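You operate a simulated robot arm through the tools that you are given. There is no shell and no other tool.

The job below is to be done with a simulated two-armed robot. You get a single attempt, and the scene is never put back.

TASK
Soak the lentils from the measuring cup in the glass mixing bowl.
Fine: lentils first, then water from the green handle mug up to the first red line; cup and mug back. Set down upright: clear measuring cup, green handle mug.

It is judged by the outcome, as a careful person would: the job done as asked, and still so three seconds after it is handed in. It fails if anything else is knocked over, pushed out of place, dropped, spilled or broken.

THE ROBOT
Two 6-joint arms with two-finger parallel grippers on one trunk that stands fixed in place. Base frame: the origin is at the foot of the trunk, x ahead of it, y to its left, z up; the work surface is at about z = 0.82. Readings come in m, degrees, newtons and seconds.
The left shoulder is at [0.06, 0.187, 1.147], the right one opposite. With the tool pointing down near the work surface each hand reaches from about 0.22 to 0.62 m from the base axis, measured 20 degrees to its own side. Payload 1.57 kg a hand.
The TCP of each hand is the grasp point between the finger pads, 0.03 m short of the fingertips. In the tool frame z runs along the fingers and y along their closing line. Largest opening 0.11 m; finger width 0.024, thickness 0.012; the body of the gripper, 0.048 by 0.112 m, starts 0.078 m behind the TCP.
Orientation is that of the tool frame in the base frame, as a unit quaternion [x, y, z, w]. With the fingers straight down and closing along the base's y, the tool's x points along the base's -x, its y along +y and its z along -z.

THE INTERFACE
- The arms move only by the tool play_rows. It takes "left_rows", "right_rows" or both (then of equal length, played together; a hand with none holds still); each is a list of rows, each an object of numbers (a shift or turn left out is 0, a gripper value left out holds the last): "tx", "ty", "tz": the shift along the base's x, y, z in m; "rx", "ry", "rz": the turn, a rotation vector about the base's x, y, z in rad; "gripper": the closure, from 0 (fully open) to 1 (shut). In form: [{"tx": .., "ty": .., "tz": .., "rx": .., "ry": .., "rz": .., "gripper": ..}, ...]. A call has 1 to 20 rows; each row shifts and turns the commanded pose from where the row before left it. Each row takes 0.2 s and may step no farther than 0.05 m and 8.6 degrees from the row before; otherwise, or with a gripper value out of range, the whole call is refused. A pose out of reach is approached as far as the arm can. The call stops where the force on the tool passes 40 N (or 10 N more than at its start, if that is more) or the arm is blocked; 0.2 s more then pass. Each finger travels about 0.153 m/s and halts on what it meets, pressing with about 34 N; the grip force reading is that of the motor and also rises with nothing between the fingers. The clock runs only during rows and for 0.2 s after the last one: add rows that do not move to give the fingers time. The reply holds the time, the measured pose of the TCP, the force on the tool along the base axes, the opening and the grip force, in the units named above and with some noise, with the torque about the TCP (base axes, N m) and any sound that the robot's microphone picked up.
- Cameras (640 x 400 px; columns grow to the right, rows downward): "scene" is now at [0.012, 0.0088, 1.6808]; the picture's right is [0.08, -1.00, 0.00], its down [-0.82, -0.07, -0.57] and it looks along [0.57, 0.05, -0.82] (base axes); focal length 330 px, centre (320, 200). "left" rides on the left gripper at [0.07, -0.016, -0.141] in its tool frame; the picture's right is [0.23, 0.97, 0.00], its down [-0.86, 0.20, -0.48] and it looks along [-0.47, 0.11, 0.88] (tool axes); focal length 222 px, centre (320, 200). "right" rides on the right gripper at [0.07, 0.016, -0.141] in its tool frame; the picture's right is [-0.23, 0.97, 0.00], its down [-0.85, -0.20, -0.48] and it looks along [-0.47, -0.11, 0.88] (tool axes); focal length 222 px, centre (320, 200). There is no depth. A picture from a camera that has moved, and an enlarged one, comes with that camera's place and axes in the base frame and with its lens.
- grab_frame(camera): a new picture of that camera. It takes no simulated time.
- move_column(by): slides the trunk up (or, below 0, down) by that many m; the arms and the scene camera ride with it, the base frame stays. It gives what a move gives, with no picture.
- aim_head(pan, tilt): turns the head with the scene camera to pan (to the left, within 86 degrees either way) and tilt (down, from -29 to 69), counted from straight ahead of the robot. It gives what a move gives.
- close_up(camera, box): a new picture of the part [left, top, right, bottom] of that camera's present view, enlarged. It takes no simulated time.
- finish_job(): hands the job in; it is judged then, once.

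Nothing tells you positions but the pictures and the camera data. Unless the task says otherwise, let go and move clear before handing in.

The tools are called after "Request:" as name(argument=value, ...) on one line, values as JSON. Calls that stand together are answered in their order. play_rows: Moves the arms, as the interface text tells. Its arguments: {"type":"object","properties":{"left_rows":{"type":"array","items":{"type":"object","properties":{"tx":{"type":"number"},"ty":{"type":"number"},"tz":{"type":"number"},"rx":{"type":"number"},"ry":{"type":"number"},"rz":{"type":"number"},"gripper":{"type":"number"}}}},"right_rows":{"type":"array","items":{"type":"object","properties":{"tx":{"type":"number"},"ty":{"type":"number"},"tz":{"type":"number"},"rx":{"type":"number"},"ry":{"type":"number"},"rz":{"type":"number"},"gripper":{"type":"number"}}}}},"required":[]} The other tools are called the same way: move_column (by) slides the trunk up or down; aim_head (pan, tilt) turns the head that bears the scene camera; grab_frame (camera) takes a picture; close_up (camera, box) takes an enlarged picture of a part of a camera's view; finish_job () hands the job in.

At the start:

```text
clock: 0.0
left_tcp_pos: [0.3825, 0.3519, 1.244]
left_ee_rot: [0.0, 1.0, 0.0, 0.0]
left_contact_force: [0.4, 0.6, -0.3]
left_torque: [0.01, -0.02, -0.03]
left_width: 0.1099
left_gripper_force: 0.0
right_tcp_pos: [0.4659, -0.0439, 1.232]
right_ee_rot: [0.0, 1.0, 0.001, 0.0]
right_contact_force: [0.5, 0.5, -0.9]
right_torque: [0.01, 0.0, 0.0]
right_width: 0.1098
right_gripper_force: 0.1
trunk travel left (down, up): [-0.775, 0.215]
head pan, tilt: [4.9, 55.3]
```

scene: 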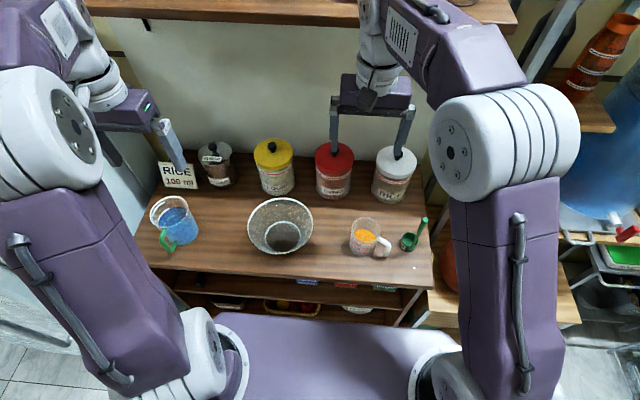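
right: 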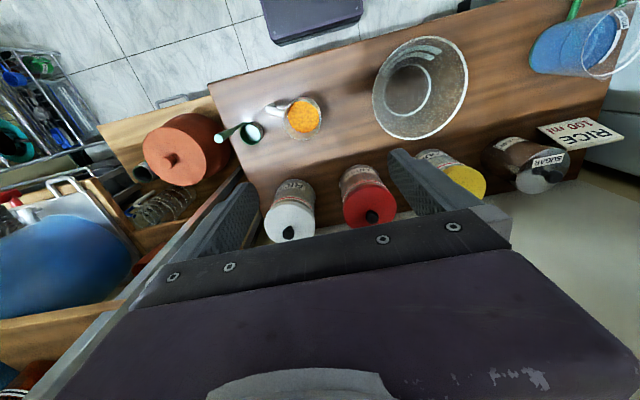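
left: 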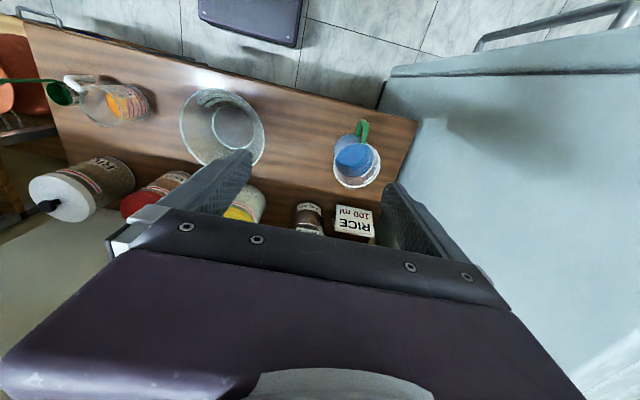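

I see the glass bowl in the middle, the measuring cup with orange lentils to the right, and the green-handled mug of blue water to the left. First I take enlarged pictures to locate them and find the red lines.

Request:
close_up(camera="scene", box=[130, 180, 330, 305])

Request:
close_up(camera="scene", box=[300, 180, 460, 280])

Request:
close_up(camera="right", box=[210, 20, 490, 195])

Request:
close_up(camera="left", box=[150, 70, 410, 230])

```text
3.20 times, centred on (230, 242) of scene
camera zoom: at [0.012, 0.0088, 1.6808], right [0.08, -1.0, 0.0], down [-0.82, -0.07, -0.57], along [0.57, 0.05, -0.82], focal length 1056 px, centre (608, 64)
```

zoom: 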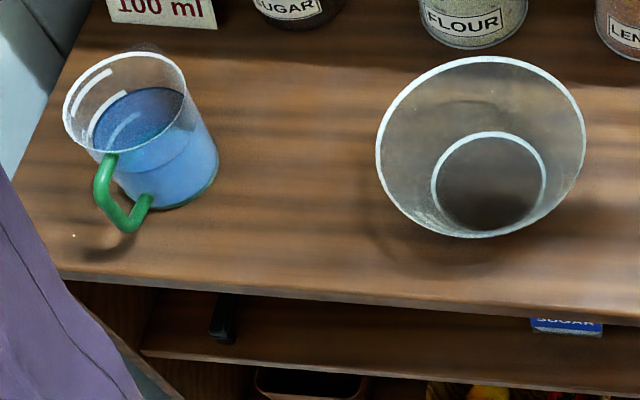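

```text
4.00 times, centred on (380, 230) of scene
camera zoom: at [0.012, 0.0088, 1.6808], right [0.08, -1.0, 0.0], down [-0.82, -0.07, -0.57], along [0.57, 0.05, -0.82], focal length 1320 px, centre (80, 80)
```

zoom: 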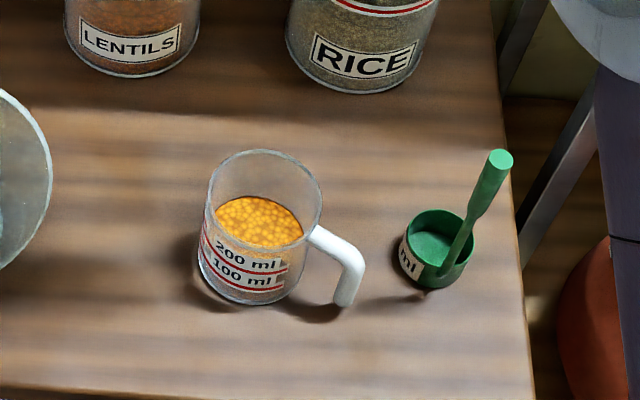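

```text
2.29 times, centred on (350, 108) of right
camera zoom: at [0.3959, -0.028, 1.374], right [0.23, 0.97, 0.0], down [0.85, -0.2, 0.48], along [0.47, -0.11, -0.88], focal length 508 px, centre (251, 411)
```

zoom: 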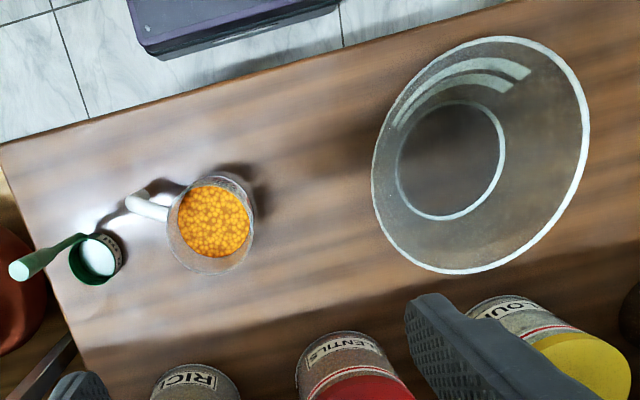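

```text
2.46 times, centred on (280, 150) of left
camera zoom: at [0.3126, 0.3352, 1.3865], right [-0.23, 0.97, 0.0], down [0.86, 0.2, 0.48], along [0.47, 0.11, -0.88], focal length 547 px, centre (418, 323)
```

zoom: 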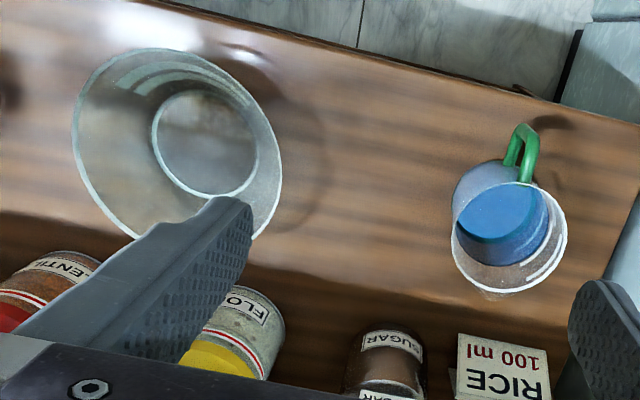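

The bowl sits near (0.47, 0.16), the cup near (0.457, -0.07) with its handle to the right, and the mug near (0.453, 0.452) with its handle toward me. The cup carries red 100/200 ml lines. I still need a lower view of the bowl to see whether it has red lines too, so I tilt the right hand back as a viewer.

Request:
close_up(camera="scene", box=[240, 190, 320, 240])

Request:
play_rows(right_rows=[{"tx": -0.028, "ty": 0.012, "tz": -0.03, "ry": -0.13}, {"tx": -0.028, "ty": 0.012, "tz": -0.03, "ry": -0.13}, {"tx": -0.028, "ty": 0.012, "tz": -0.03, "ry": -0.13}, {"tx": -0.028, "ty": 0.012, "tz": -0.03, "ry": -0.13}, {"tx": -0.028, "ty": 0.012, "tz": -0.03, "ry": -0.13}, {"ty": 0.01, "tz": -0.03, "ry": -0.1}])

Request:
grab_frame(camera="right")

```text
8.00 times, centred on (280, 215) of scene
camera zoom: at [0.012, 0.0088, 1.6808], right [0.08, -1.0, 0.0], down [-0.82, -0.07, -0.57], along [0.57, 0.05, -0.82], focal length 2640 px, centre (640, 80)
```

zoom: 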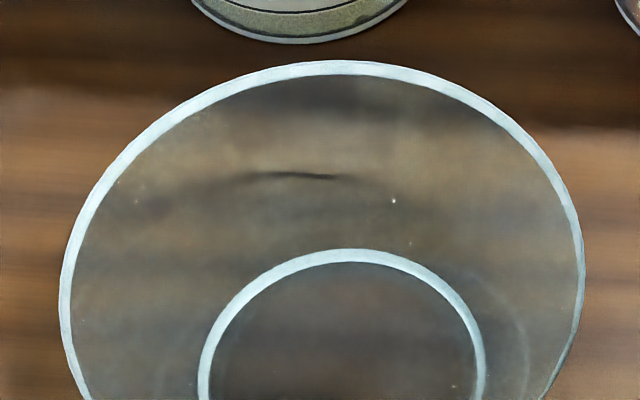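

```text
clock: 1.4
left_tcp_pos: [0.3832, 0.3525, 1.2441]
left_ee_rot: [0.001, 1.0, -0.001, -0.001]
left_contact_force: [-0.3, -0.1, -0.2]
left_torque: [-0.03, 0.03, 0.02]
left_width: 0.11
left_gripper_force: 0.0
right_tcp_pos: [0.3302, 0.0237, 1.0635]
right_ee_rot: [0.002, 0.932, -0.002, 0.362]
right_contact_force: [4.5, -0.2, -2.4]
right_torque: [-0.04, -0.09, -0.01]
right_width: 0.11
right_gripper_force: 0.0
trunk travel left (down, up): [-0.775, 0.215]
head pan, tilt: [4.9, 55.3]
stopped in row 6 (right hand): the force on the tool passed its limit at 107 N (the readings are from after the stop); the commanded pose is now the measured one
```

```text
taken
camera right: at [0.1839, 0.0405, 1.1217], right [0.17, 0.97, 0.15], down [0.31, -0.2, 0.93], along [0.94, -0.11, -0.33], focal length 222 px, centre (320, 200)
```

right: 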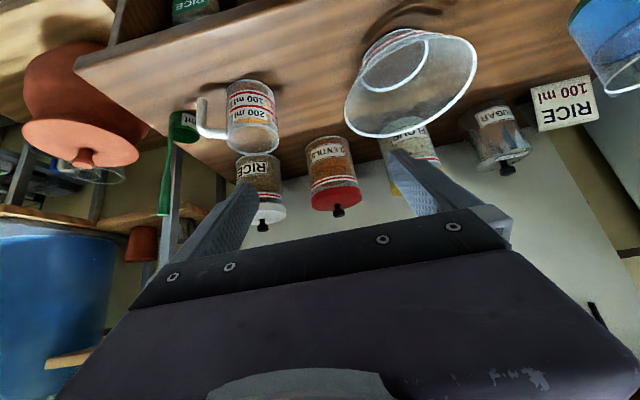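

The tool touched something (most likely the robot's own trunk) while tilting back, so I'll take the view from here. The bowl seems to show red marks low on its near side, and I enlarge that.

Request:
close_up(camera="right", box=[330, 0, 490, 100])

Request:
close_up(camera="right", box=[160, 60, 320, 160])

Request:
grab_frame(camera="scene")

```text
4.00 times, centred on (410, 50) of right
camera zoom: at [0.1839, 0.0405, 1.1217], right [0.17, 0.97, 0.15], down [0.31, -0.2, 0.93], along [0.94, -0.11, -0.33], focal length 888 px, centre (-40, 800)
```

zoom: 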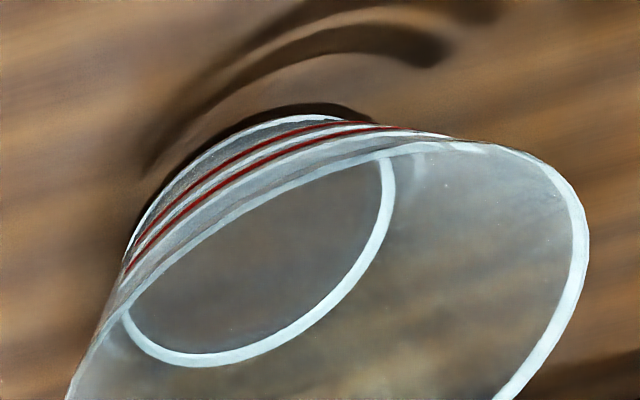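

```text
4.00 times, centred on (240, 110) of right
camera zoom: at [0.1839, 0.0405, 1.1217], right [0.17, 0.97, 0.15], down [0.31, -0.2, 0.93], along [0.94, -0.11, -0.33], focal length 888 px, centre (640, 560)
```

zoom: 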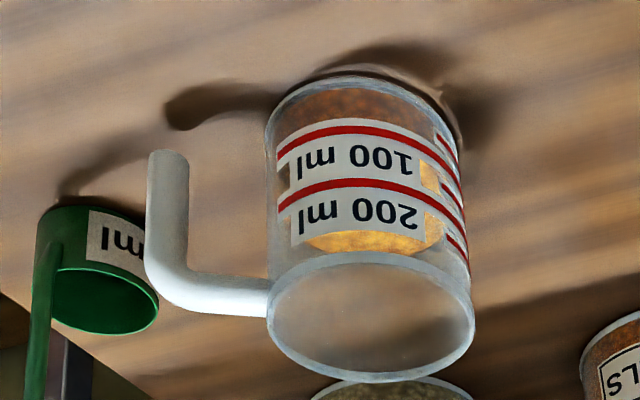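

```text
taken
camera scene: at [0.0134, 0.0107, 1.6808], right [0.08, -1.0, 0.0], down [-0.82, -0.07, -0.57], along [0.57, 0.05, -0.82], focal length 330 px, centre (320, 200)
```

scene: 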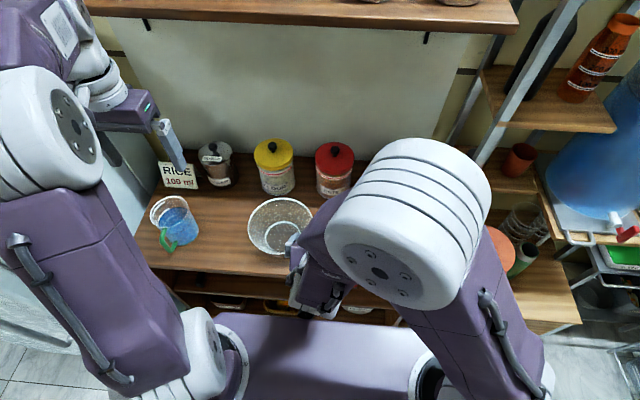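

The bowl has two red lines low on its outside wall, so the first (lower) one is the target level. I back the right hand off the trunk and use it for a lower, closer view of the bowl.

Request:
play_rows(right_rows=[{"tx": 0.02, "ry": 0.124}, {"tx": 0.02, "ry": 0.124}, {"ry": 0.124}, {"ry": 0.124}, {"ry": 0.124}, {"ry": 0.122}, {"rx": 0.131}, {"rx": 0.131}, {"rx": 0.131}, {"rx": 0.131}, {"rx": 0.131, "tz": -0.01}, {"rx": 0.131, "tz": -0.02}, {"rx": 0.131, "tz": -0.02}, {"rx": 0.131, "tz": -0.02}])

Request:
grab_frame(camera="right")

Request:
grab_frame(camera="scene")

```text
clock: 4.4
left_tcp_pos: [0.3837, 0.3511, 1.2441]
left_ee_rot: [0.0, 1.0, 0.0, -0.001]
left_contact_force: [-0.3, -0.4, -0.4]
left_torque: [0.01, 0.02, -0.01]
left_width: 0.1101
left_gripper_force: 0.1
right_tcp_pos: [0.3723, 0.0224, 0.9929]
right_ee_rot: [0.0, 0.866, 0.5, 0.0]
right_contact_force: [0.5, 0.0, -0.2]
right_torque: [0.03, 0.02, -0.01]
right_width: 0.1102
right_gripper_force: 0.1
trunk travel left (down, up): [-0.775, 0.215]
head pan, tilt: [4.9, 55.3]
```

```text
taken
camera right: at [0.3013, -0.0932, 1.0786], right [0.23, 0.49, 0.84], down [0.85, -0.52, 0.06], along [0.47, 0.71, -0.53], focal length 222 px, centre (320, 200)
```

right: 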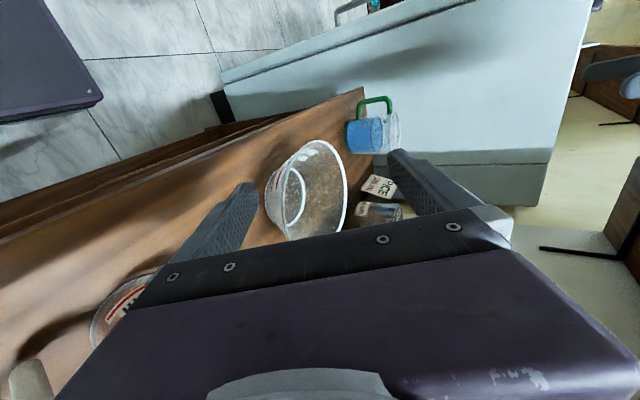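

```text
taken
camera scene: at [0.0134, 0.0077, 1.6809], right [0.08, -1.0, 0.0], down [-0.82, -0.07, -0.57], along [0.57, 0.05, -0.82], focal length 330 px, centre (320, 200)
```

scene: 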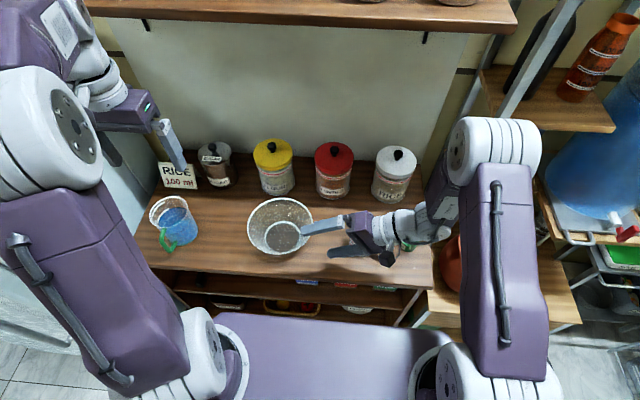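

Request:
close_up(camera="right", box=[240, 130, 368, 210])

Request:
close_up(camera="right", box=[330, 80, 426, 160])

Request:
close_up(camera="right", box=[255, 150, 319, 190])

```text
5.00 times, centred on (304, 170) of right
camera zoom: at [0.3013, -0.0932, 1.0786], right [0.23, 0.49, 0.84], down [0.85, -0.52, 0.06], along [0.47, 0.71, -0.53], focal length 1111 px, centre (400, 350)
```

zoom: 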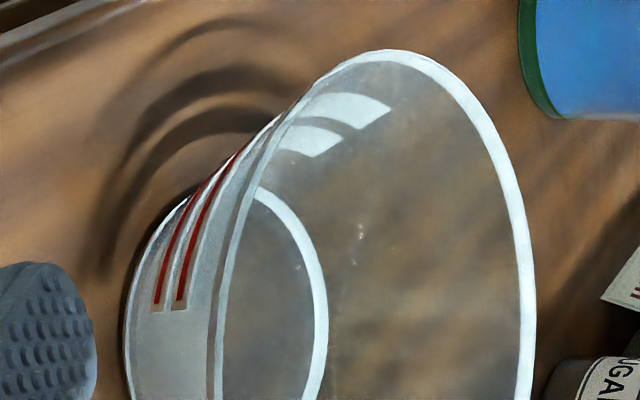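

```text
5.00 times, centred on (378, 120) of right
camera zoom: at [0.3013, -0.0932, 1.0786], right [0.23, 0.49, 0.84], down [0.85, -0.52, 0.06], along [0.47, 0.71, -0.53], focal length 1111 px, centre (30, 600)
```

zoom: 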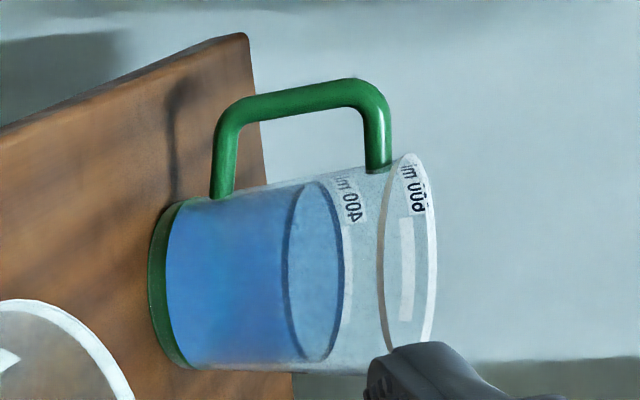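

```text
10.00 times, centred on (287, 170) of right
camera zoom: at [0.3013, -0.0932, 1.0786], right [0.23, 0.49, 0.84], down [0.85, -0.52, 0.06], along [0.47, 0.71, -0.53], focal length 2221 px, centre (650, 500)
```

zoom: 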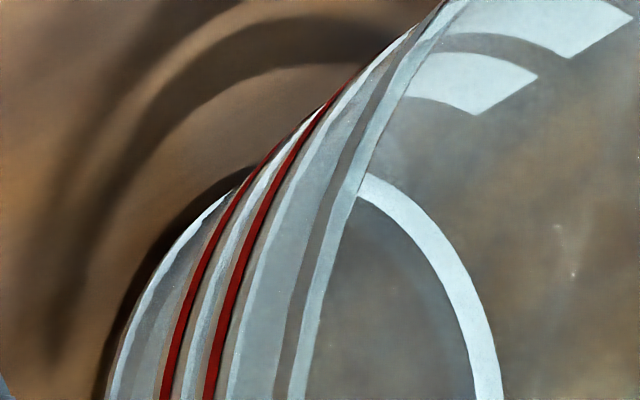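

The bowl shows two red lines, about 19 mm and 38 mm above the table by my estimate. The cup axis is near (0.459, -0.076) with its handle bar near (0.419, -0.135). I'll bring the right hand above the cup and turn it to a nearly horizontal grasp pose, with the handle between the fingers.

Request:
play_rows(right_rows=[{"tz": 0.04, "rx": -0.131}, {"tz": 0.04, "rx": -0.131}, {"tz": 0.04, "rx": -0.131}, {"tz": 0.03, "rx": -0.131}, {"tx": 0.015, "ty": -0.02, "rx": -0.131}, {"tx": 0.015, "ty": -0.02, "rx": -0.131}, {"tx": 0.015, "ty": -0.02, "rx": -0.131}, {"tx": 0.015, "ty": -0.02, "rx": -0.131}, {"tx": 0.015, "ty": -0.027, "rz": 0.1326}, {"rz": 0.1326}, {"rz": 0.1326}, {"rz": 0.1326}, {"rz": 0.1326}, {"rx": 0.0835, "ry": -0.1068}, {"rx": 0.0835, "ry": -0.1068}, {"rx": 0.0835, "ry": -0.1068}, {"rx": 0.0835, "ry": -0.1068}])

Request:
grab_frame(camera="scene")

Request:
grab_frame(camera="right")

```text
clock: 8.0
left_tcp_pos: [0.3811, 0.3524, 1.2445]
left_ee_rot: [0.0, 1.0, -0.001, 0.0]
left_contact_force: [-0.1, 0.3, -0.5]
left_torque: [-0.04, -0.02, -0.01]
left_width: 0.1102
left_gripper_force: 0.1
right_tcp_pos: [0.4445, -0.0852, 1.144]
right_ee_rot: [-0.312, 0.912, 0.085, 0.253]
right_contact_force: [-0.1, -0.6, -0.5]
right_torque: [0.01, 0.01, 0.01]
right_width: 0.1104
right_gripper_force: 0.0
trunk travel left (down, up): [-0.775, 0.215]
head pan, tilt: [4.9, 55.3]
```

```text
taken
camera scene: at [0.0111, 0.0081, 1.6808], right [0.08, -1.0, 0.0], down [-0.82, -0.07, -0.57], along [0.57, 0.05, -0.82], focal length 330 px, centre (320, 200)
```

scene: 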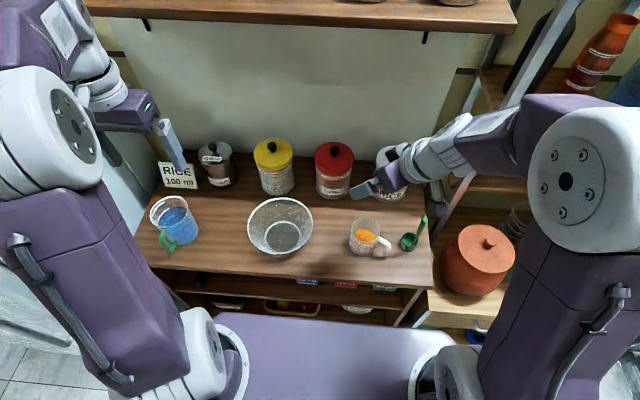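

```text
taken
camera right: at [0.3289, -0.1536, 1.2298], right [-0.44, 0.89, 0.11], down [0.5, 0.14, 0.85], along [0.74, 0.43, -0.51], focal length 222 px, centre (320, 200)
```

right: 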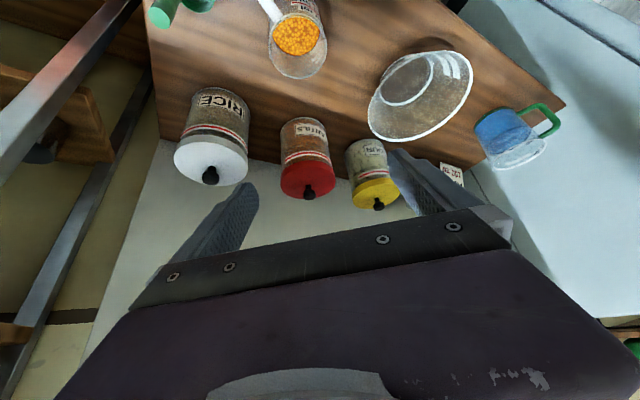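

The hand is turning as planned above the cup and nothing has been disturbed. I continue pitching it to the grasp orientation while still high.

Request:
play_rows(right_rows=[{"rx": 0.0835, "ry": -0.1068}, {"rx": 0.0835, "ry": -0.1068}, {"rx": 0.0835, "ry": -0.1068}, {"rx": 0.0835, "ry": -0.1068}, {"rx": 0.0835, "ry": -0.1068}])

Request:
grab_frame(camera="scene")

Request:
grab_frame(camera="right")

Request:
grab_frame(camera="left")

```text
clock: 9.2
left_tcp_pos: [0.3827, 0.3518, 1.2443]
left_ee_rot: [0.0, 1.0, 0.001, 0.001]
left_contact_force: [0.3, 0.0, -0.2]
left_torque: [0.02, -0.01, 0.01]
left_width: 0.1101
left_gripper_force: 0.1
right_tcp_pos: [0.4559, -0.0908, 1.1654]
right_ee_rot: [-0.264, 0.777, 0.187, 0.54]
right_contact_force: [-0.2, -0.8, -0.1]
right_torque: [0.0, -0.01, -0.03]
right_width: 0.1101
right_gripper_force: 0.0
right hand out of reach, approached as far as the arm can: row 5
trunk travel left (down, up): [-0.775, 0.215]
head pan, tilt: [4.9, 55.3]
```

```text
taken
camera scene: at [0.0121, 0.0079, 1.6808], right [0.08, -1.0, 0.0], down [-0.82, -0.07, -0.57], along [0.57, 0.05, -0.82], focal length 330 px, centre (320, 200)
```

scene: 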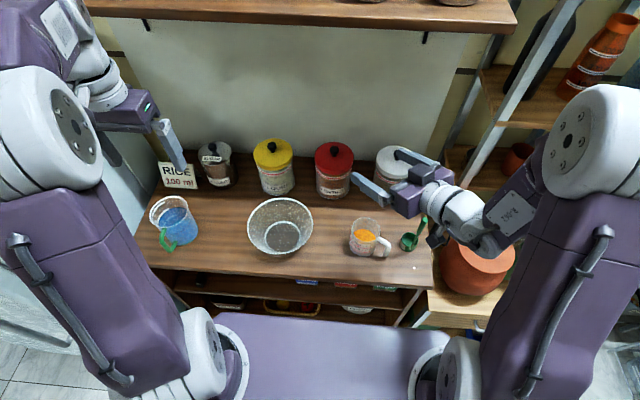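

```text
taken
camera right: at [0.3216, -0.1734, 1.149], right [-0.53, 0.82, 0.22], down [0.01, -0.25, 0.97], along [0.85, 0.52, 0.13], focal length 222 px, centre (320, 200)
```

right: 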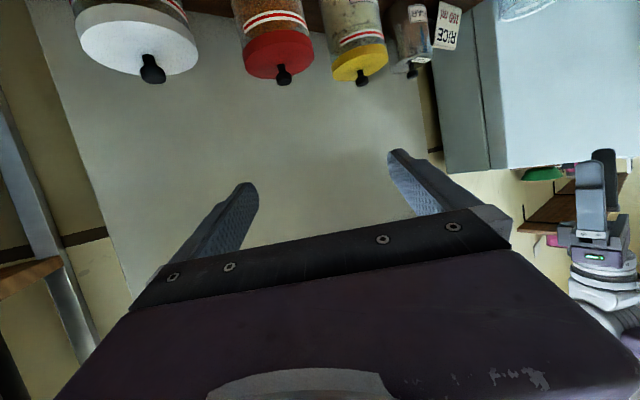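

```text
taken
camera left: at [0.3127, 0.3345, 1.3866], right [-0.23, 0.97, 0.0], down [0.86, 0.2, 0.48], along [0.47, 0.11, -0.88], focal length 222 px, centre (320, 200)
```

left: 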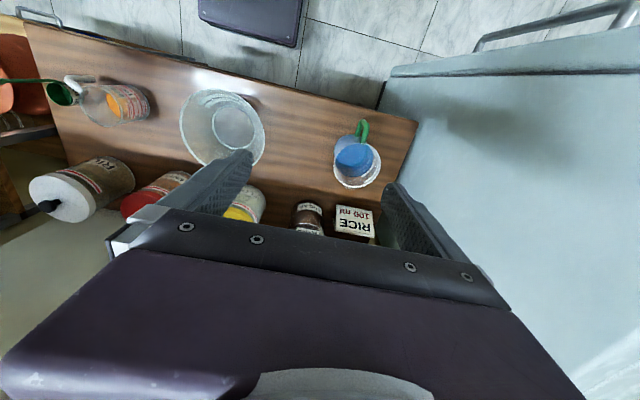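

At this height the pose is at the edge of the arm's reach because the wrist is too near the shoulder. Raising the trunk gives the arms more room for low, horizontal tool poses.

Request:
move_column(by=0.18)

Request:
grab_frame(camera="scene")

```text
clock: 11.2
left_tcp_pos: [0.3822, 0.3527, 1.4249]
left_ee_rot: [0.0, 1.0, 0.0, 0.0]
left_contact_force: [-0.3, 0.8, -0.4]
left_torque: [-0.01, 0.01, 0.01]
left_width: 0.1098
left_gripper_force: 0.1
right_tcp_pos: [0.4556, -0.0896, 1.3445]
right_ee_rot: [-0.265, 0.777, 0.187, 0.539]
right_contact_force: [-0.3, 0.5, -0.6]
right_torque: [0.0, 0.0, -0.01]
right_width: 0.1098
right_gripper_force: 0.0
trunk travel left (down, up): [-0.955, 0.035]
head pan, tilt: [4.9, 55.3]
```

```text
taken
camera scene: at [0.0119, 0.0087, 1.8608], right [0.08, -1.0, 0.0], down [-0.82, -0.07, -0.57], along [0.57, 0.05, -0.82], focal length 330 px, centre (320, 200)
```

scene: 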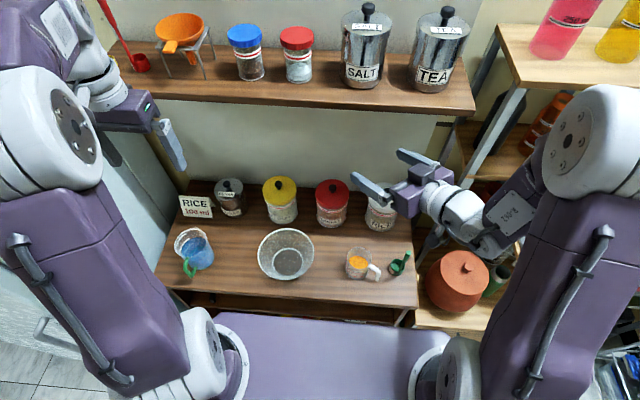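

The trunk is up, and the right hand holds the desired orientation above and in front of the cup. I lower it partway and check the reached pose.

Request:
play_rows(right_rows=[{"tz": -0.05}, {"tz": -0.05}, {"tz": -0.05}, {"tz": -0.05}, {"tz": -0.03}])

Request:
close_up(camera="scene", box=[320, 160, 448, 300])

Request:
grab_frame(camera="right")

```text
clock: 12.4
left_tcp_pos: [0.3829, 0.3518, 1.4227]
left_ee_rot: [0.001, 1.0, 0.0, 0.0]
left_contact_force: [0.2, -0.4, -0.1]
left_torque: [0.05, -0.01, 0.01]
left_width: 0.1099
left_gripper_force: 0.0
right_tcp_pos: [0.5667, -0.1241, 1.2032]
right_ee_rot: [-0.265, 0.778, 0.19, 0.537]
right_contact_force: [-0.3, -0.3, 0.2]
right_torque: [-0.01, 0.02, 0.01]
right_width: 0.11
right_gripper_force: 0.1
right hand out of reach, approached as far as the arm can: row 1, 2, 3, 4, 5
trunk travel left (down, up): [-0.955, 0.035]
head pan, tilt: [4.9, 55.3]
```

```text
2.86 times, centred on (384, 230) of scene
camera zoom: at [0.0137, 0.008, 1.8608], right [0.08, -1.0, 0.0], down [-0.82, -0.07, -0.57], along [0.57, 0.05, -0.82], focal length 943 px, centre (137, 114)
```

zoom: 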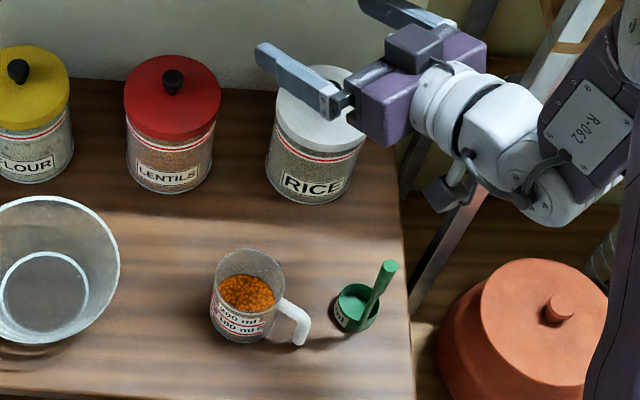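

```text
taken
camera right: at [0.4322, -0.208, 1.1885], right [-0.54, 0.81, 0.22], down [0.01, -0.26, 0.97], along [0.84, 0.52, 0.13], focal length 222 px, centre (320, 200)
```

right: 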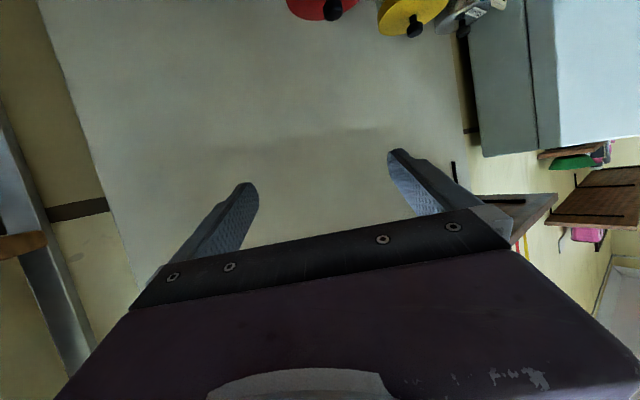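

The lower pose is out of reach with the trunk high: the wrist can't level out when the forearm is steep, and the hand slid forward. Level tool poses work when the TCP is near shoulder height. I'll bring the hand back up over the cup, raise the left hand for clearance, then lower the trunk instead.

Request:
play_rows(right_rows=[{"tz": 0.04}, {"tz": 0.04, "tx": -0.025, "ty": 0.008}, {"tz": 0.04, "tx": -0.025, "ty": 0.008}, {"tz": 0.03, "tx": -0.025, "ty": 0.008}, {"tx": -0.025, "ty": 0.008}, {"tx": -0.022, "ty": 0.007}], left_rows=[{"tz": 0.0}, {"tz": 0.0}, {"tz": 0.0}, {"tz": 0.0}, {"tz": 0.0}, {"tz": 0.0}])

```text
clock: 13.8
left_tcp_pos: [0.3817, 0.3513, 1.4247]
left_ee_rot: [-0.001, 1.0, 0.0, 0.0]
left_contact_force: [0.0, 0.7, 0.1]
left_torque: [0.02, -0.01, 0.0]
left_width: 0.11
left_gripper_force: 0.0
right_tcp_pos: [0.4559, -0.0864, 1.3563]
right_ee_rot: [-0.266, 0.777, 0.187, 0.539]
right_contact_force: [0.2, 0.4, 0.5]
right_torque: [-0.03, 0.0, -0.01]
right_width: 0.11
right_gripper_force: 0.0
right hand out of reach, approached as far as the arm can: row 6
trunk travel left (down, up): [-0.955, 0.035]
head pan, tilt: [4.9, 55.3]
```

Both hands are clear above the table, so I lower the trunk by 0.28 m, which leaves the right hand about 15 cm above the cup rim.

Request:
move_column(by=-0.28)

Request:
grab_frame(camera="scene")

Request:
grab_frame(camera="right")

Request:
grab_frame(camera="left")

```text
clock: 16.6
left_tcp_pos: [0.3818, 0.3527, 1.1453]
left_ee_rot: [0.0, 1.0, 0.0, 0.0]
left_contact_force: [-0.7, -0.2, 0.2]
left_torque: [0.02, -0.01, 0.0]
left_width: 0.11
left_gripper_force: 0.0
right_tcp_pos: [0.4559, -0.0857, 1.0759]
right_ee_rot: [-0.265, 0.777, 0.187, 0.539]
right_contact_force: [-0.6, -0.2, -0.7]
right_torque: [0.03, 0.0, -0.02]
right_width: 0.1103
right_gripper_force: 0.0
trunk travel left (down, up): [-0.675, 0.315]
head pan, tilt: [4.9, 55.3]
```

```text
taken
camera scene: at [0.0119, 0.0087, 1.5809], right [0.08, -1.0, 0.0], down [-0.82, -0.07, -0.57], along [0.57, 0.05, -0.82], focal length 330 px, centre (320, 200)
```

scene: 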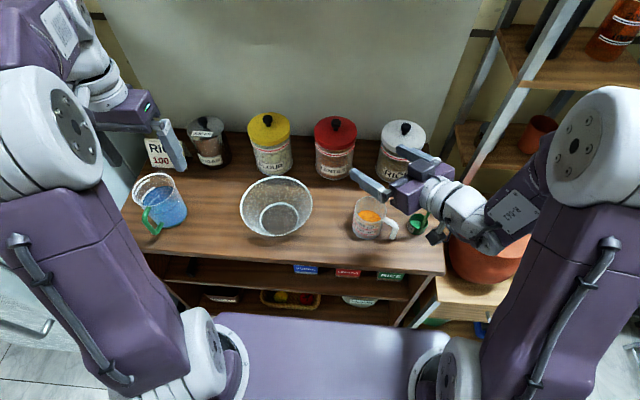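

```text
taken
camera right: at [0.3213, -0.1701, 1.0609], right [-0.54, 0.82, 0.22], down [0.01, -0.25, 0.97], along [0.84, 0.52, 0.13], focal length 222 px, centre (320, 200)
```

right: 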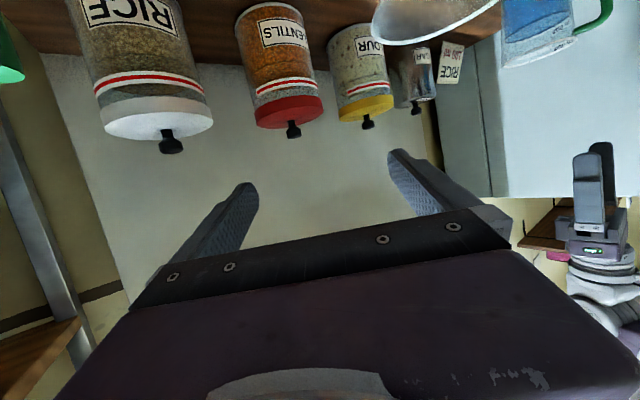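

```text
taken
camera left: at [0.3124, 0.3352, 1.2866], right [-0.23, 0.97, 0.0], down [0.86, 0.2, 0.48], along [0.47, 0.11, -0.88], focal length 222 px, centre (320, 200)
```

left: 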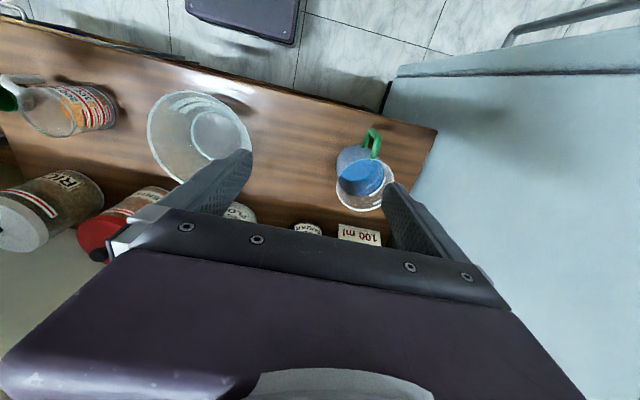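

The right hand now hangs above the cup in the wanted orientation. I enlarge the views to check the alignment of the cup and handle under the hand before descending.

Request:
close_up(camera="scene", box=[320, 130, 480, 260])

Request:
close_up(camera="left", box=[0, 60, 160, 160])

Request:
close_up(camera="scene", box=[120, 150, 248, 250])

```text
3.08 times, centred on (400, 195) of scene
camera zoom: at [0.0119, 0.0087, 1.5809], right [0.08, -1.0, 0.0], down [-0.82, -0.07, -0.57], along [0.57, 0.05, -0.82], focal length 1015 px, centre (74, 215)
```

zoom: 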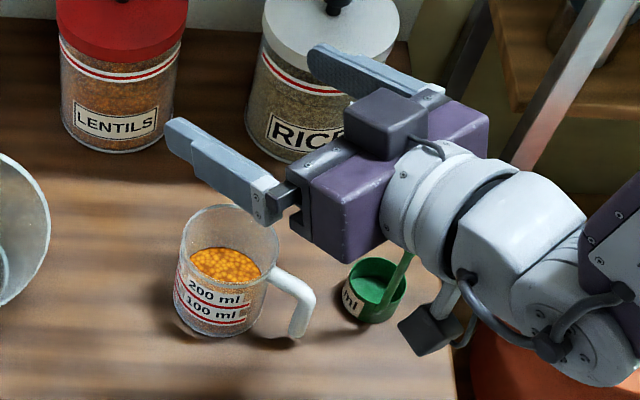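

```text
4.00 times, centred on (80, 110) of left
camera zoom: at [0.3124, 0.3352, 1.2866], right [-0.23, 0.97, 0.0], down [0.86, 0.2, 0.48], along [0.47, 0.11, -0.88], focal length 888 px, centre (1280, 560)
```

zoom: 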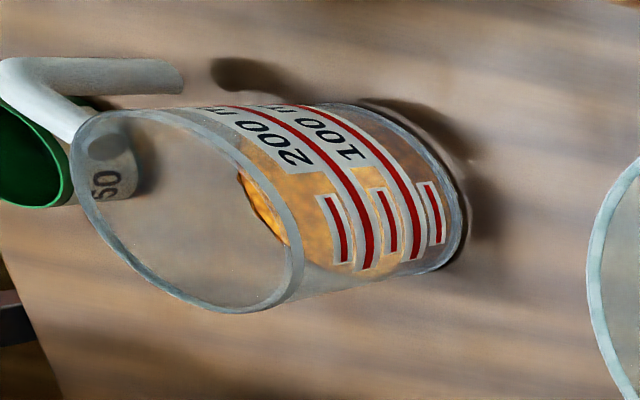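

```text
4.00 times, centred on (184, 200) of scene
camera zoom: at [0.0119, 0.0087, 1.5809], right [0.08, -1.0, 0.0], down [-0.82, -0.07, -0.57], along [0.57, 0.05, -0.82], focal length 1320 px, centre (864, 200)
```

zoom: 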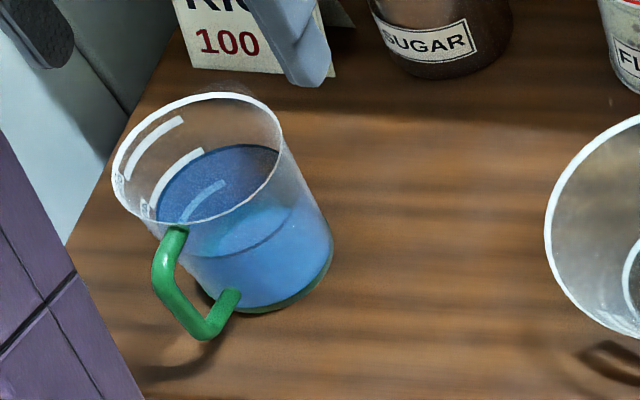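

The cup axis is about (0.4535, -0.075) and its handle bar points about 60° off toward the front-right. I turn the hand 12° more so the bar sits centred between the fingers, and correct the position.

Request:
play_rows(right_rows=[{"rz": 0.105, "tx": -0.006}, {"rz": 0.105, "tx": -0.006}, {"tx": 0.0}])

Request:
close_up(camera="scene", box=[320, 130, 480, 260])

```text
clock: 17.4
left_tcp_pos: [0.3829, 0.3524, 1.1448]
left_ee_rot: [0.0, 1.0, 0.0, 0.0]
left_contact_force: [-0.2, 0.0, 0.0]
left_torque: [-0.01, 0.01, 0.0]
left_width: 0.1101
left_gripper_force: 0.0
right_tcp_pos: [0.4436, -0.0848, 1.0761]
right_ee_rot: [-0.346, 0.745, 0.243, 0.516]
right_contact_force: [0.7, 1.1, -0.2]
right_torque: [-0.04, -0.01, -0.02]
right_width: 0.1098
right_gripper_force: 0.1
trunk travel left (down, up): [-0.675, 0.315]
head pan, tilt: [4.9, 55.3]
```

```text
3.08 times, centred on (400, 195) of scene
camera zoom: at [0.0117, 0.0092, 1.5808], right [0.08, -1.0, 0.0], down [-0.82, -0.07, -0.57], along [0.57, 0.05, -0.82], focal length 1015 px, centre (74, 215)
```

zoom: 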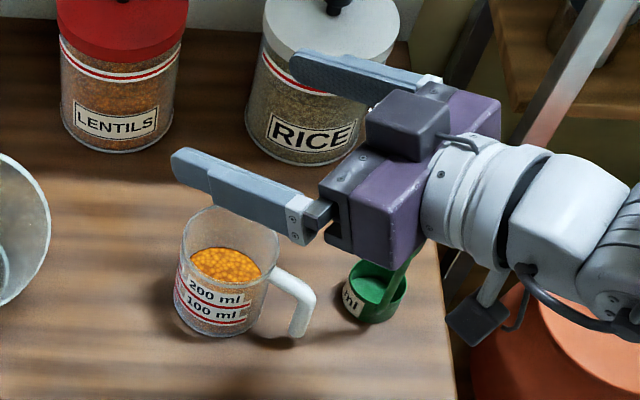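

The hand is aligned. I descend by lowering the trunk 0.11 m first and then check clearances around the cup, handle and scoop.

Request:
move_column(by=-0.11)

Request:
close_up(camera="scene", box=[320, 110, 480, 240])

Request:
close_up(camera="left", box=[0, 40, 240, 190])

Request:
grab_frame(camera="right")

```text
clock: 18.9
left_tcp_pos: [0.3814, 0.3514, 1.0356]
left_ee_rot: [0.0, 1.0, 0.001, 0.0]
left_contact_force: [-0.4, 0.0, 0.4]
left_torque: [0.0, -0.01, 0.01]
left_width: 0.11
left_gripper_force: 0.1
right_tcp_pos: [0.4444, -0.0862, 0.965]
right_ee_rot: [-0.345, 0.746, 0.242, 0.516]
right_contact_force: [0.1, 0.4, 0.4]
right_torque: [0.02, -0.02, 0.02]
right_width: 0.1102
right_gripper_force: 0.1
trunk travel left (down, up): [-0.565, 0.425]
head pan, tilt: [4.9, 55.3]
```

```text
3.08 times, centred on (400, 175) of scene
camera zoom: at [0.0118, 0.0087, 1.4709], right [0.08, -1.0, 0.0], down [-0.82, -0.07, -0.57], along [0.57, 0.05, -0.82], focal length 1015 px, centre (74, 277)
```

zoom: 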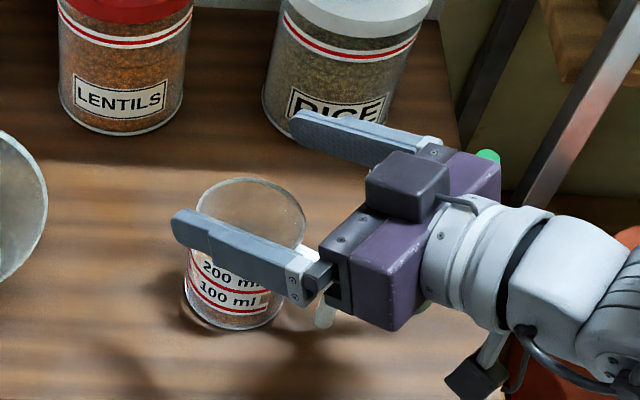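

```text
2.67 times, centred on (120, 115) of left
camera zoom: at [0.3124, 0.3352, 1.1766], right [-0.23, 0.97, 0.0], down [0.86, 0.2, 0.48], along [0.47, 0.11, -0.88], focal length 592 px, centre (853, 427)
```

zoom: 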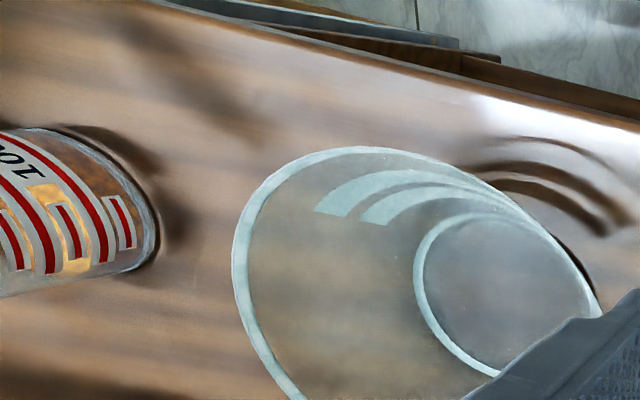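

```text
taken
camera right: at [0.3298, -0.196, 0.9509], right [-0.69, 0.69, 0.22], down [0.06, -0.25, 0.97], along [0.72, 0.68, 0.13], focal length 222 px, centre (320, 200)
```

right: 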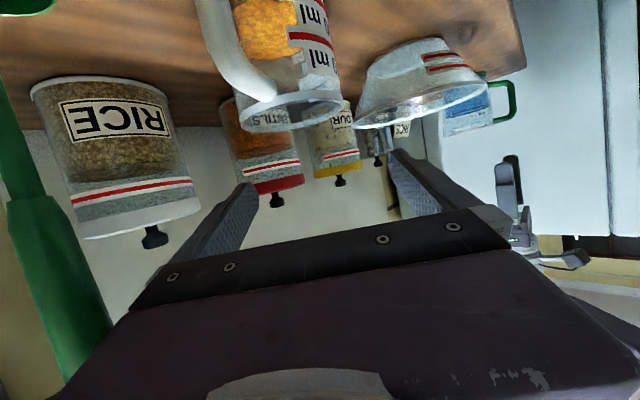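

The fingers look centred over the cup in the scene view, but the scoop's tall green handle stands close to the gripper body (tip near (0.435, -0.202, 1.016)). I zoom in the wrist view to verify lateral alignment before going lower.

Request:
close_up(camera="right", box=[160, 0, 480, 200])

Request:
close_up(camera="right", box=[0, 0, 320, 400])

```text
2.00 times, centred on (320, 100) of right
camera zoom: at [0.3298, -0.196, 0.9509], right [-0.69, 0.69, 0.22], down [0.06, -0.25, 0.97], along [0.72, 0.68, 0.13], focal length 444 px, centre (320, 400)
```

zoom: 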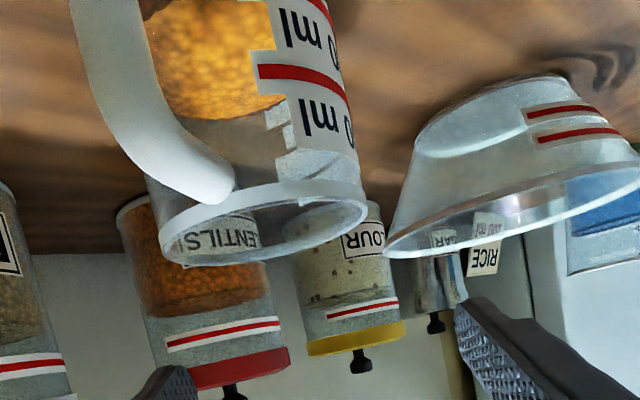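

```text
1.00 times, centred on (160, 200) of right (not enlarged: the box is as wide or as high as the picture)
camera zoom: at [0.3298, -0.196, 0.9509], right [-0.69, 0.69, 0.22], down [0.06, -0.25, 0.97], along [0.72, 0.68, 0.13], focal length 222 px, centre (480, 200)
```

zoom: 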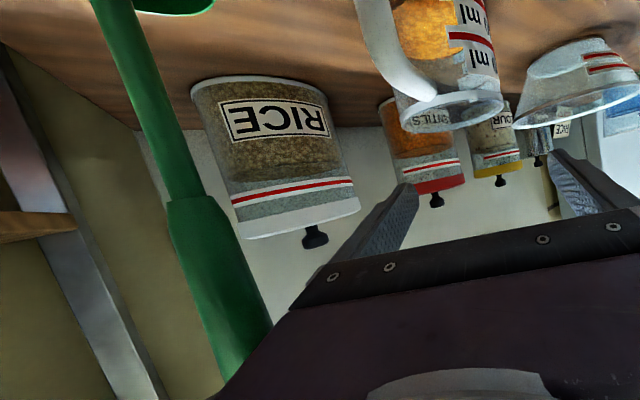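

Triangulating both views, the cup rim centre is at about (0.4625, -0.079) and rim height is 0.904, a bit farther right than I had. I rotate the hand 4° back for scoop clearance and raise the left hand out of the way, then descend in stages and correct the position.

Request:
play_rows(right_rows=[{"rz": -0.07}, {"rz": 0.0}, {"rz": 0.0}], left_rows=[{"tz": 0.04}, {"tz": 0.04}, {"tz": 0.04}])

Request:
move_column(by=-0.045)

Request:
play_rows(right_rows=[{"tx": 0.004, "ty": -0.002}, {"tx": 0.004, "ty": -0.002}, {"tx": 0.0}])

Request:
grab_frame(camera="right")

Request:
close_up(camera="scene", box=[320, 110, 480, 240])

```text
clock: 19.6
left_tcp_pos: [0.3818, 0.351, 1.1539]
left_ee_rot: [0.0, 1.0, 0.0, -0.001]
left_contact_force: [0.8, 0.4, 0.3]
left_torque: [0.0, 0.01, 0.0]
left_width: 0.1098
left_gripper_force: 0.0
right_tcp_pos: [0.4438, -0.0858, 0.9665]
right_ee_rot: [-0.32, 0.757, 0.224, 0.524]
right_contact_force: [-0.3, 0.1, -0.2]
right_torque: [0.02, 0.01, 0.01]
right_width: 0.1102
right_gripper_force: 0.1
trunk travel left (down, up): [-0.565, 0.425]
head pan, tilt: [4.9, 55.3]
```

```text
clock: 20.5
left_tcp_pos: [0.3823, 0.3511, 1.109]
left_ee_rot: [0.0, 1.0, -0.001, 0.001]
left_contact_force: [-0.2, 0.5, 0.6]
left_torque: [0.01, 0.01, 0.01]
left_width: 0.11
left_gripper_force: 0.1
right_tcp_pos: [0.4438, -0.0852, 0.9211]
right_ee_rot: [-0.319, 0.757, 0.224, 0.524]
right_contact_force: [0.2, 0.5, 0.7]
right_torque: [0.0, -0.06, -0.02]
right_width: 0.1101
right_gripper_force: 0.1
trunk travel left (down, up): [-0.52, 0.47]
head pan, tilt: [4.9, 55.3]
```

```text
clock: 21.3
left_tcp_pos: [0.3829, 0.3517, 1.1083]
left_ee_rot: [0.0, 1.0, 0.001, -0.001]
left_contact_force: [-0.2, 0.2, -0.2]
left_torque: [0.03, 0.03, 0.01]
left_width: 0.11
left_gripper_force: 0.1
right_tcp_pos: [0.4513, -0.0901, 0.9214]
right_ee_rot: [-0.32, 0.756, 0.225, 0.524]
right_contact_force: [-0.1, 0.3, 0.0]
right_torque: [0.01, 0.02, -0.01]
right_width: 0.1102
right_gripper_force: 0.0
trunk travel left (down, up): [-0.52, 0.47]
head pan, tilt: [4.9, 55.3]
```

```text
taken
camera right: at [0.3302, -0.1918, 0.9056], right [-0.64, 0.73, 0.22], down [0.04, -0.25, 0.97], along [0.76, 0.63, 0.13], focal length 222 px, centre (320, 200)
```

right: 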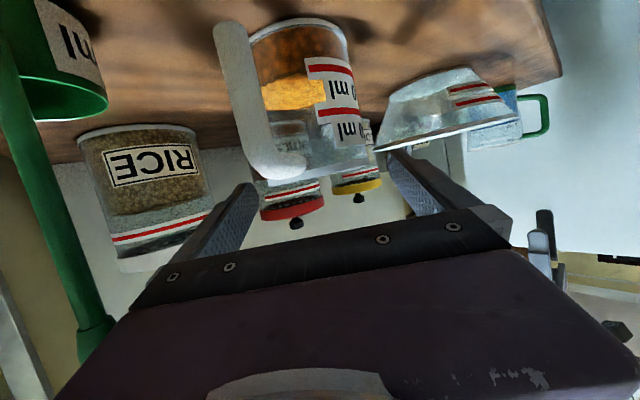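

```text
3.08 times, centred on (400, 175) of scene
camera zoom: at [0.0119, 0.0088, 1.4258], right [0.08, -1.0, 0.0], down [-0.82, -0.07, -0.57], along [0.57, 0.05, -0.82], focal length 1015 px, centre (74, 277)
```

zoom: 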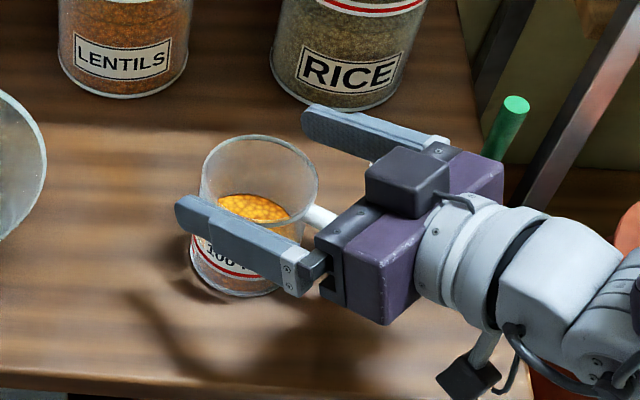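

The cup and its handle bar now sit between the open fingers in the wrist view, and the scoop handle is clear. I descend the last 4.5 cm.

Request:
move_column(by=-0.045)

Request:
grab_frame(camera="right")

Request:
close_up(camera="scene", box=[320, 90, 480, 220])

```text
clock: 22.2
left_tcp_pos: [0.3815, 0.3515, 1.0635]
left_ee_rot: [0.0, 1.0, 0.0, -0.001]
left_contact_force: [0.9, -0.8, 0.2]
left_torque: [-0.06, -0.02, -0.02]
left_width: 0.1097
left_gripper_force: 0.1
right_tcp_pos: [0.4521, -0.0914, 0.8763]
right_ee_rot: [-0.319, 0.758, 0.223, 0.524]
right_contact_force: [0.2, -0.1, 1.3]
right_torque: [0.01, -0.01, -0.01]
right_width: 0.1101
right_gripper_force: 0.1
trunk travel left (down, up): [-0.475, 0.515]
head pan, tilt: [4.9, 55.3]
```

```text
taken
camera right: at [0.3301, -0.1918, 0.8606], right [-0.64, 0.73, 0.22], down [0.04, -0.25, 0.97], along [0.76, 0.63, 0.13], focal length 222 px, centre (320, 200)
```

right: 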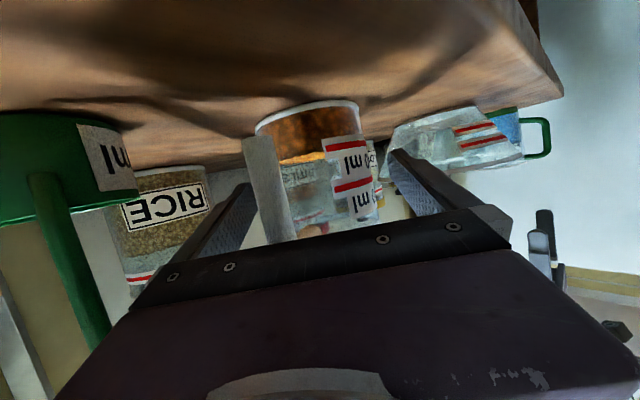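

```text
3.08 times, centred on (400, 155) of scene
camera zoom: at [0.0117, 0.0087, 1.3808], right [0.08, -1.0, 0.0], down [-0.82, -0.07, -0.57], along [0.57, 0.05, -0.82], focal length 1015 px, centre (74, 338)
```

zoom: 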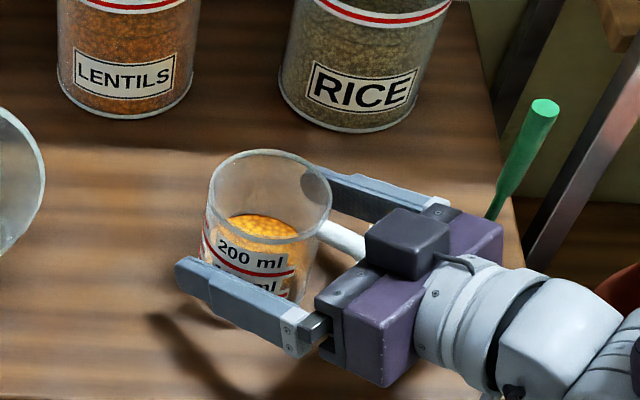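

The cup is straddled by the fingers with the handle between them. I close the gripper gently.

Request:
play_rows(right_rows=[{"gripper": 0.15}, {"gripper": 0.22}, {"gripper": 0.28}, {"gripper": 0.34}, {"gripper": 0.4}, {"gripper": 0.5}, {"gripper": 0.5}])

Request:
close_up(camera="scene", box=[320, 90, 480, 220])

Request:
grab_frame(camera="right")

```text
clock: 23.8
left_tcp_pos: [0.3826, 0.3534, 1.0636]
left_ee_rot: [0.0, 1.0, 0.0, 0.0]
left_contact_force: [-0.4, 0.3, -0.1]
left_torque: [0.0, 0.01, 0.0]
left_width: 0.1102
left_gripper_force: 0.0
right_tcp_pos: [0.4513, -0.0895, 0.876]
right_ee_rot: [-0.32, 0.757, 0.225, 0.524]
right_contact_force: [0.1, -1.4, -0.4]
right_torque: [-0.09, -0.06, 0.0]
right_width: 0.0716
right_gripper_force: 34.5
trunk travel left (down, up): [-0.475, 0.515]
head pan, tilt: [4.9, 55.3]
```

```text
3.08 times, centred on (400, 155) of scene
camera zoom: at [0.012, 0.0087, 1.3808], right [0.08, -1.0, 0.0], down [-0.82, -0.07, -0.57], along [0.57, 0.05, -0.82], focal length 1015 px, centre (74, 338)
```

zoom: 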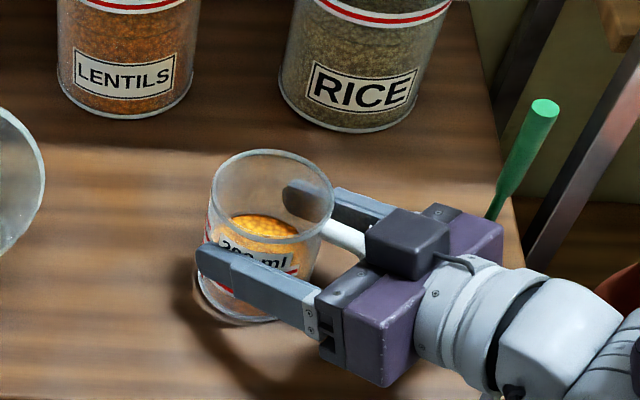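

```text
taken
camera right: at [0.3302, -0.1918, 0.8606], right [-0.64, 0.73, 0.22], down [0.04, -0.25, 0.97], along [0.76, 0.63, 0.13], focal length 222 px, centre (320, 200)
```

right: 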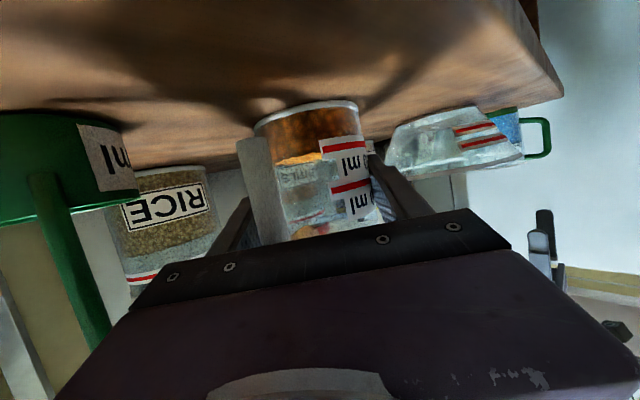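

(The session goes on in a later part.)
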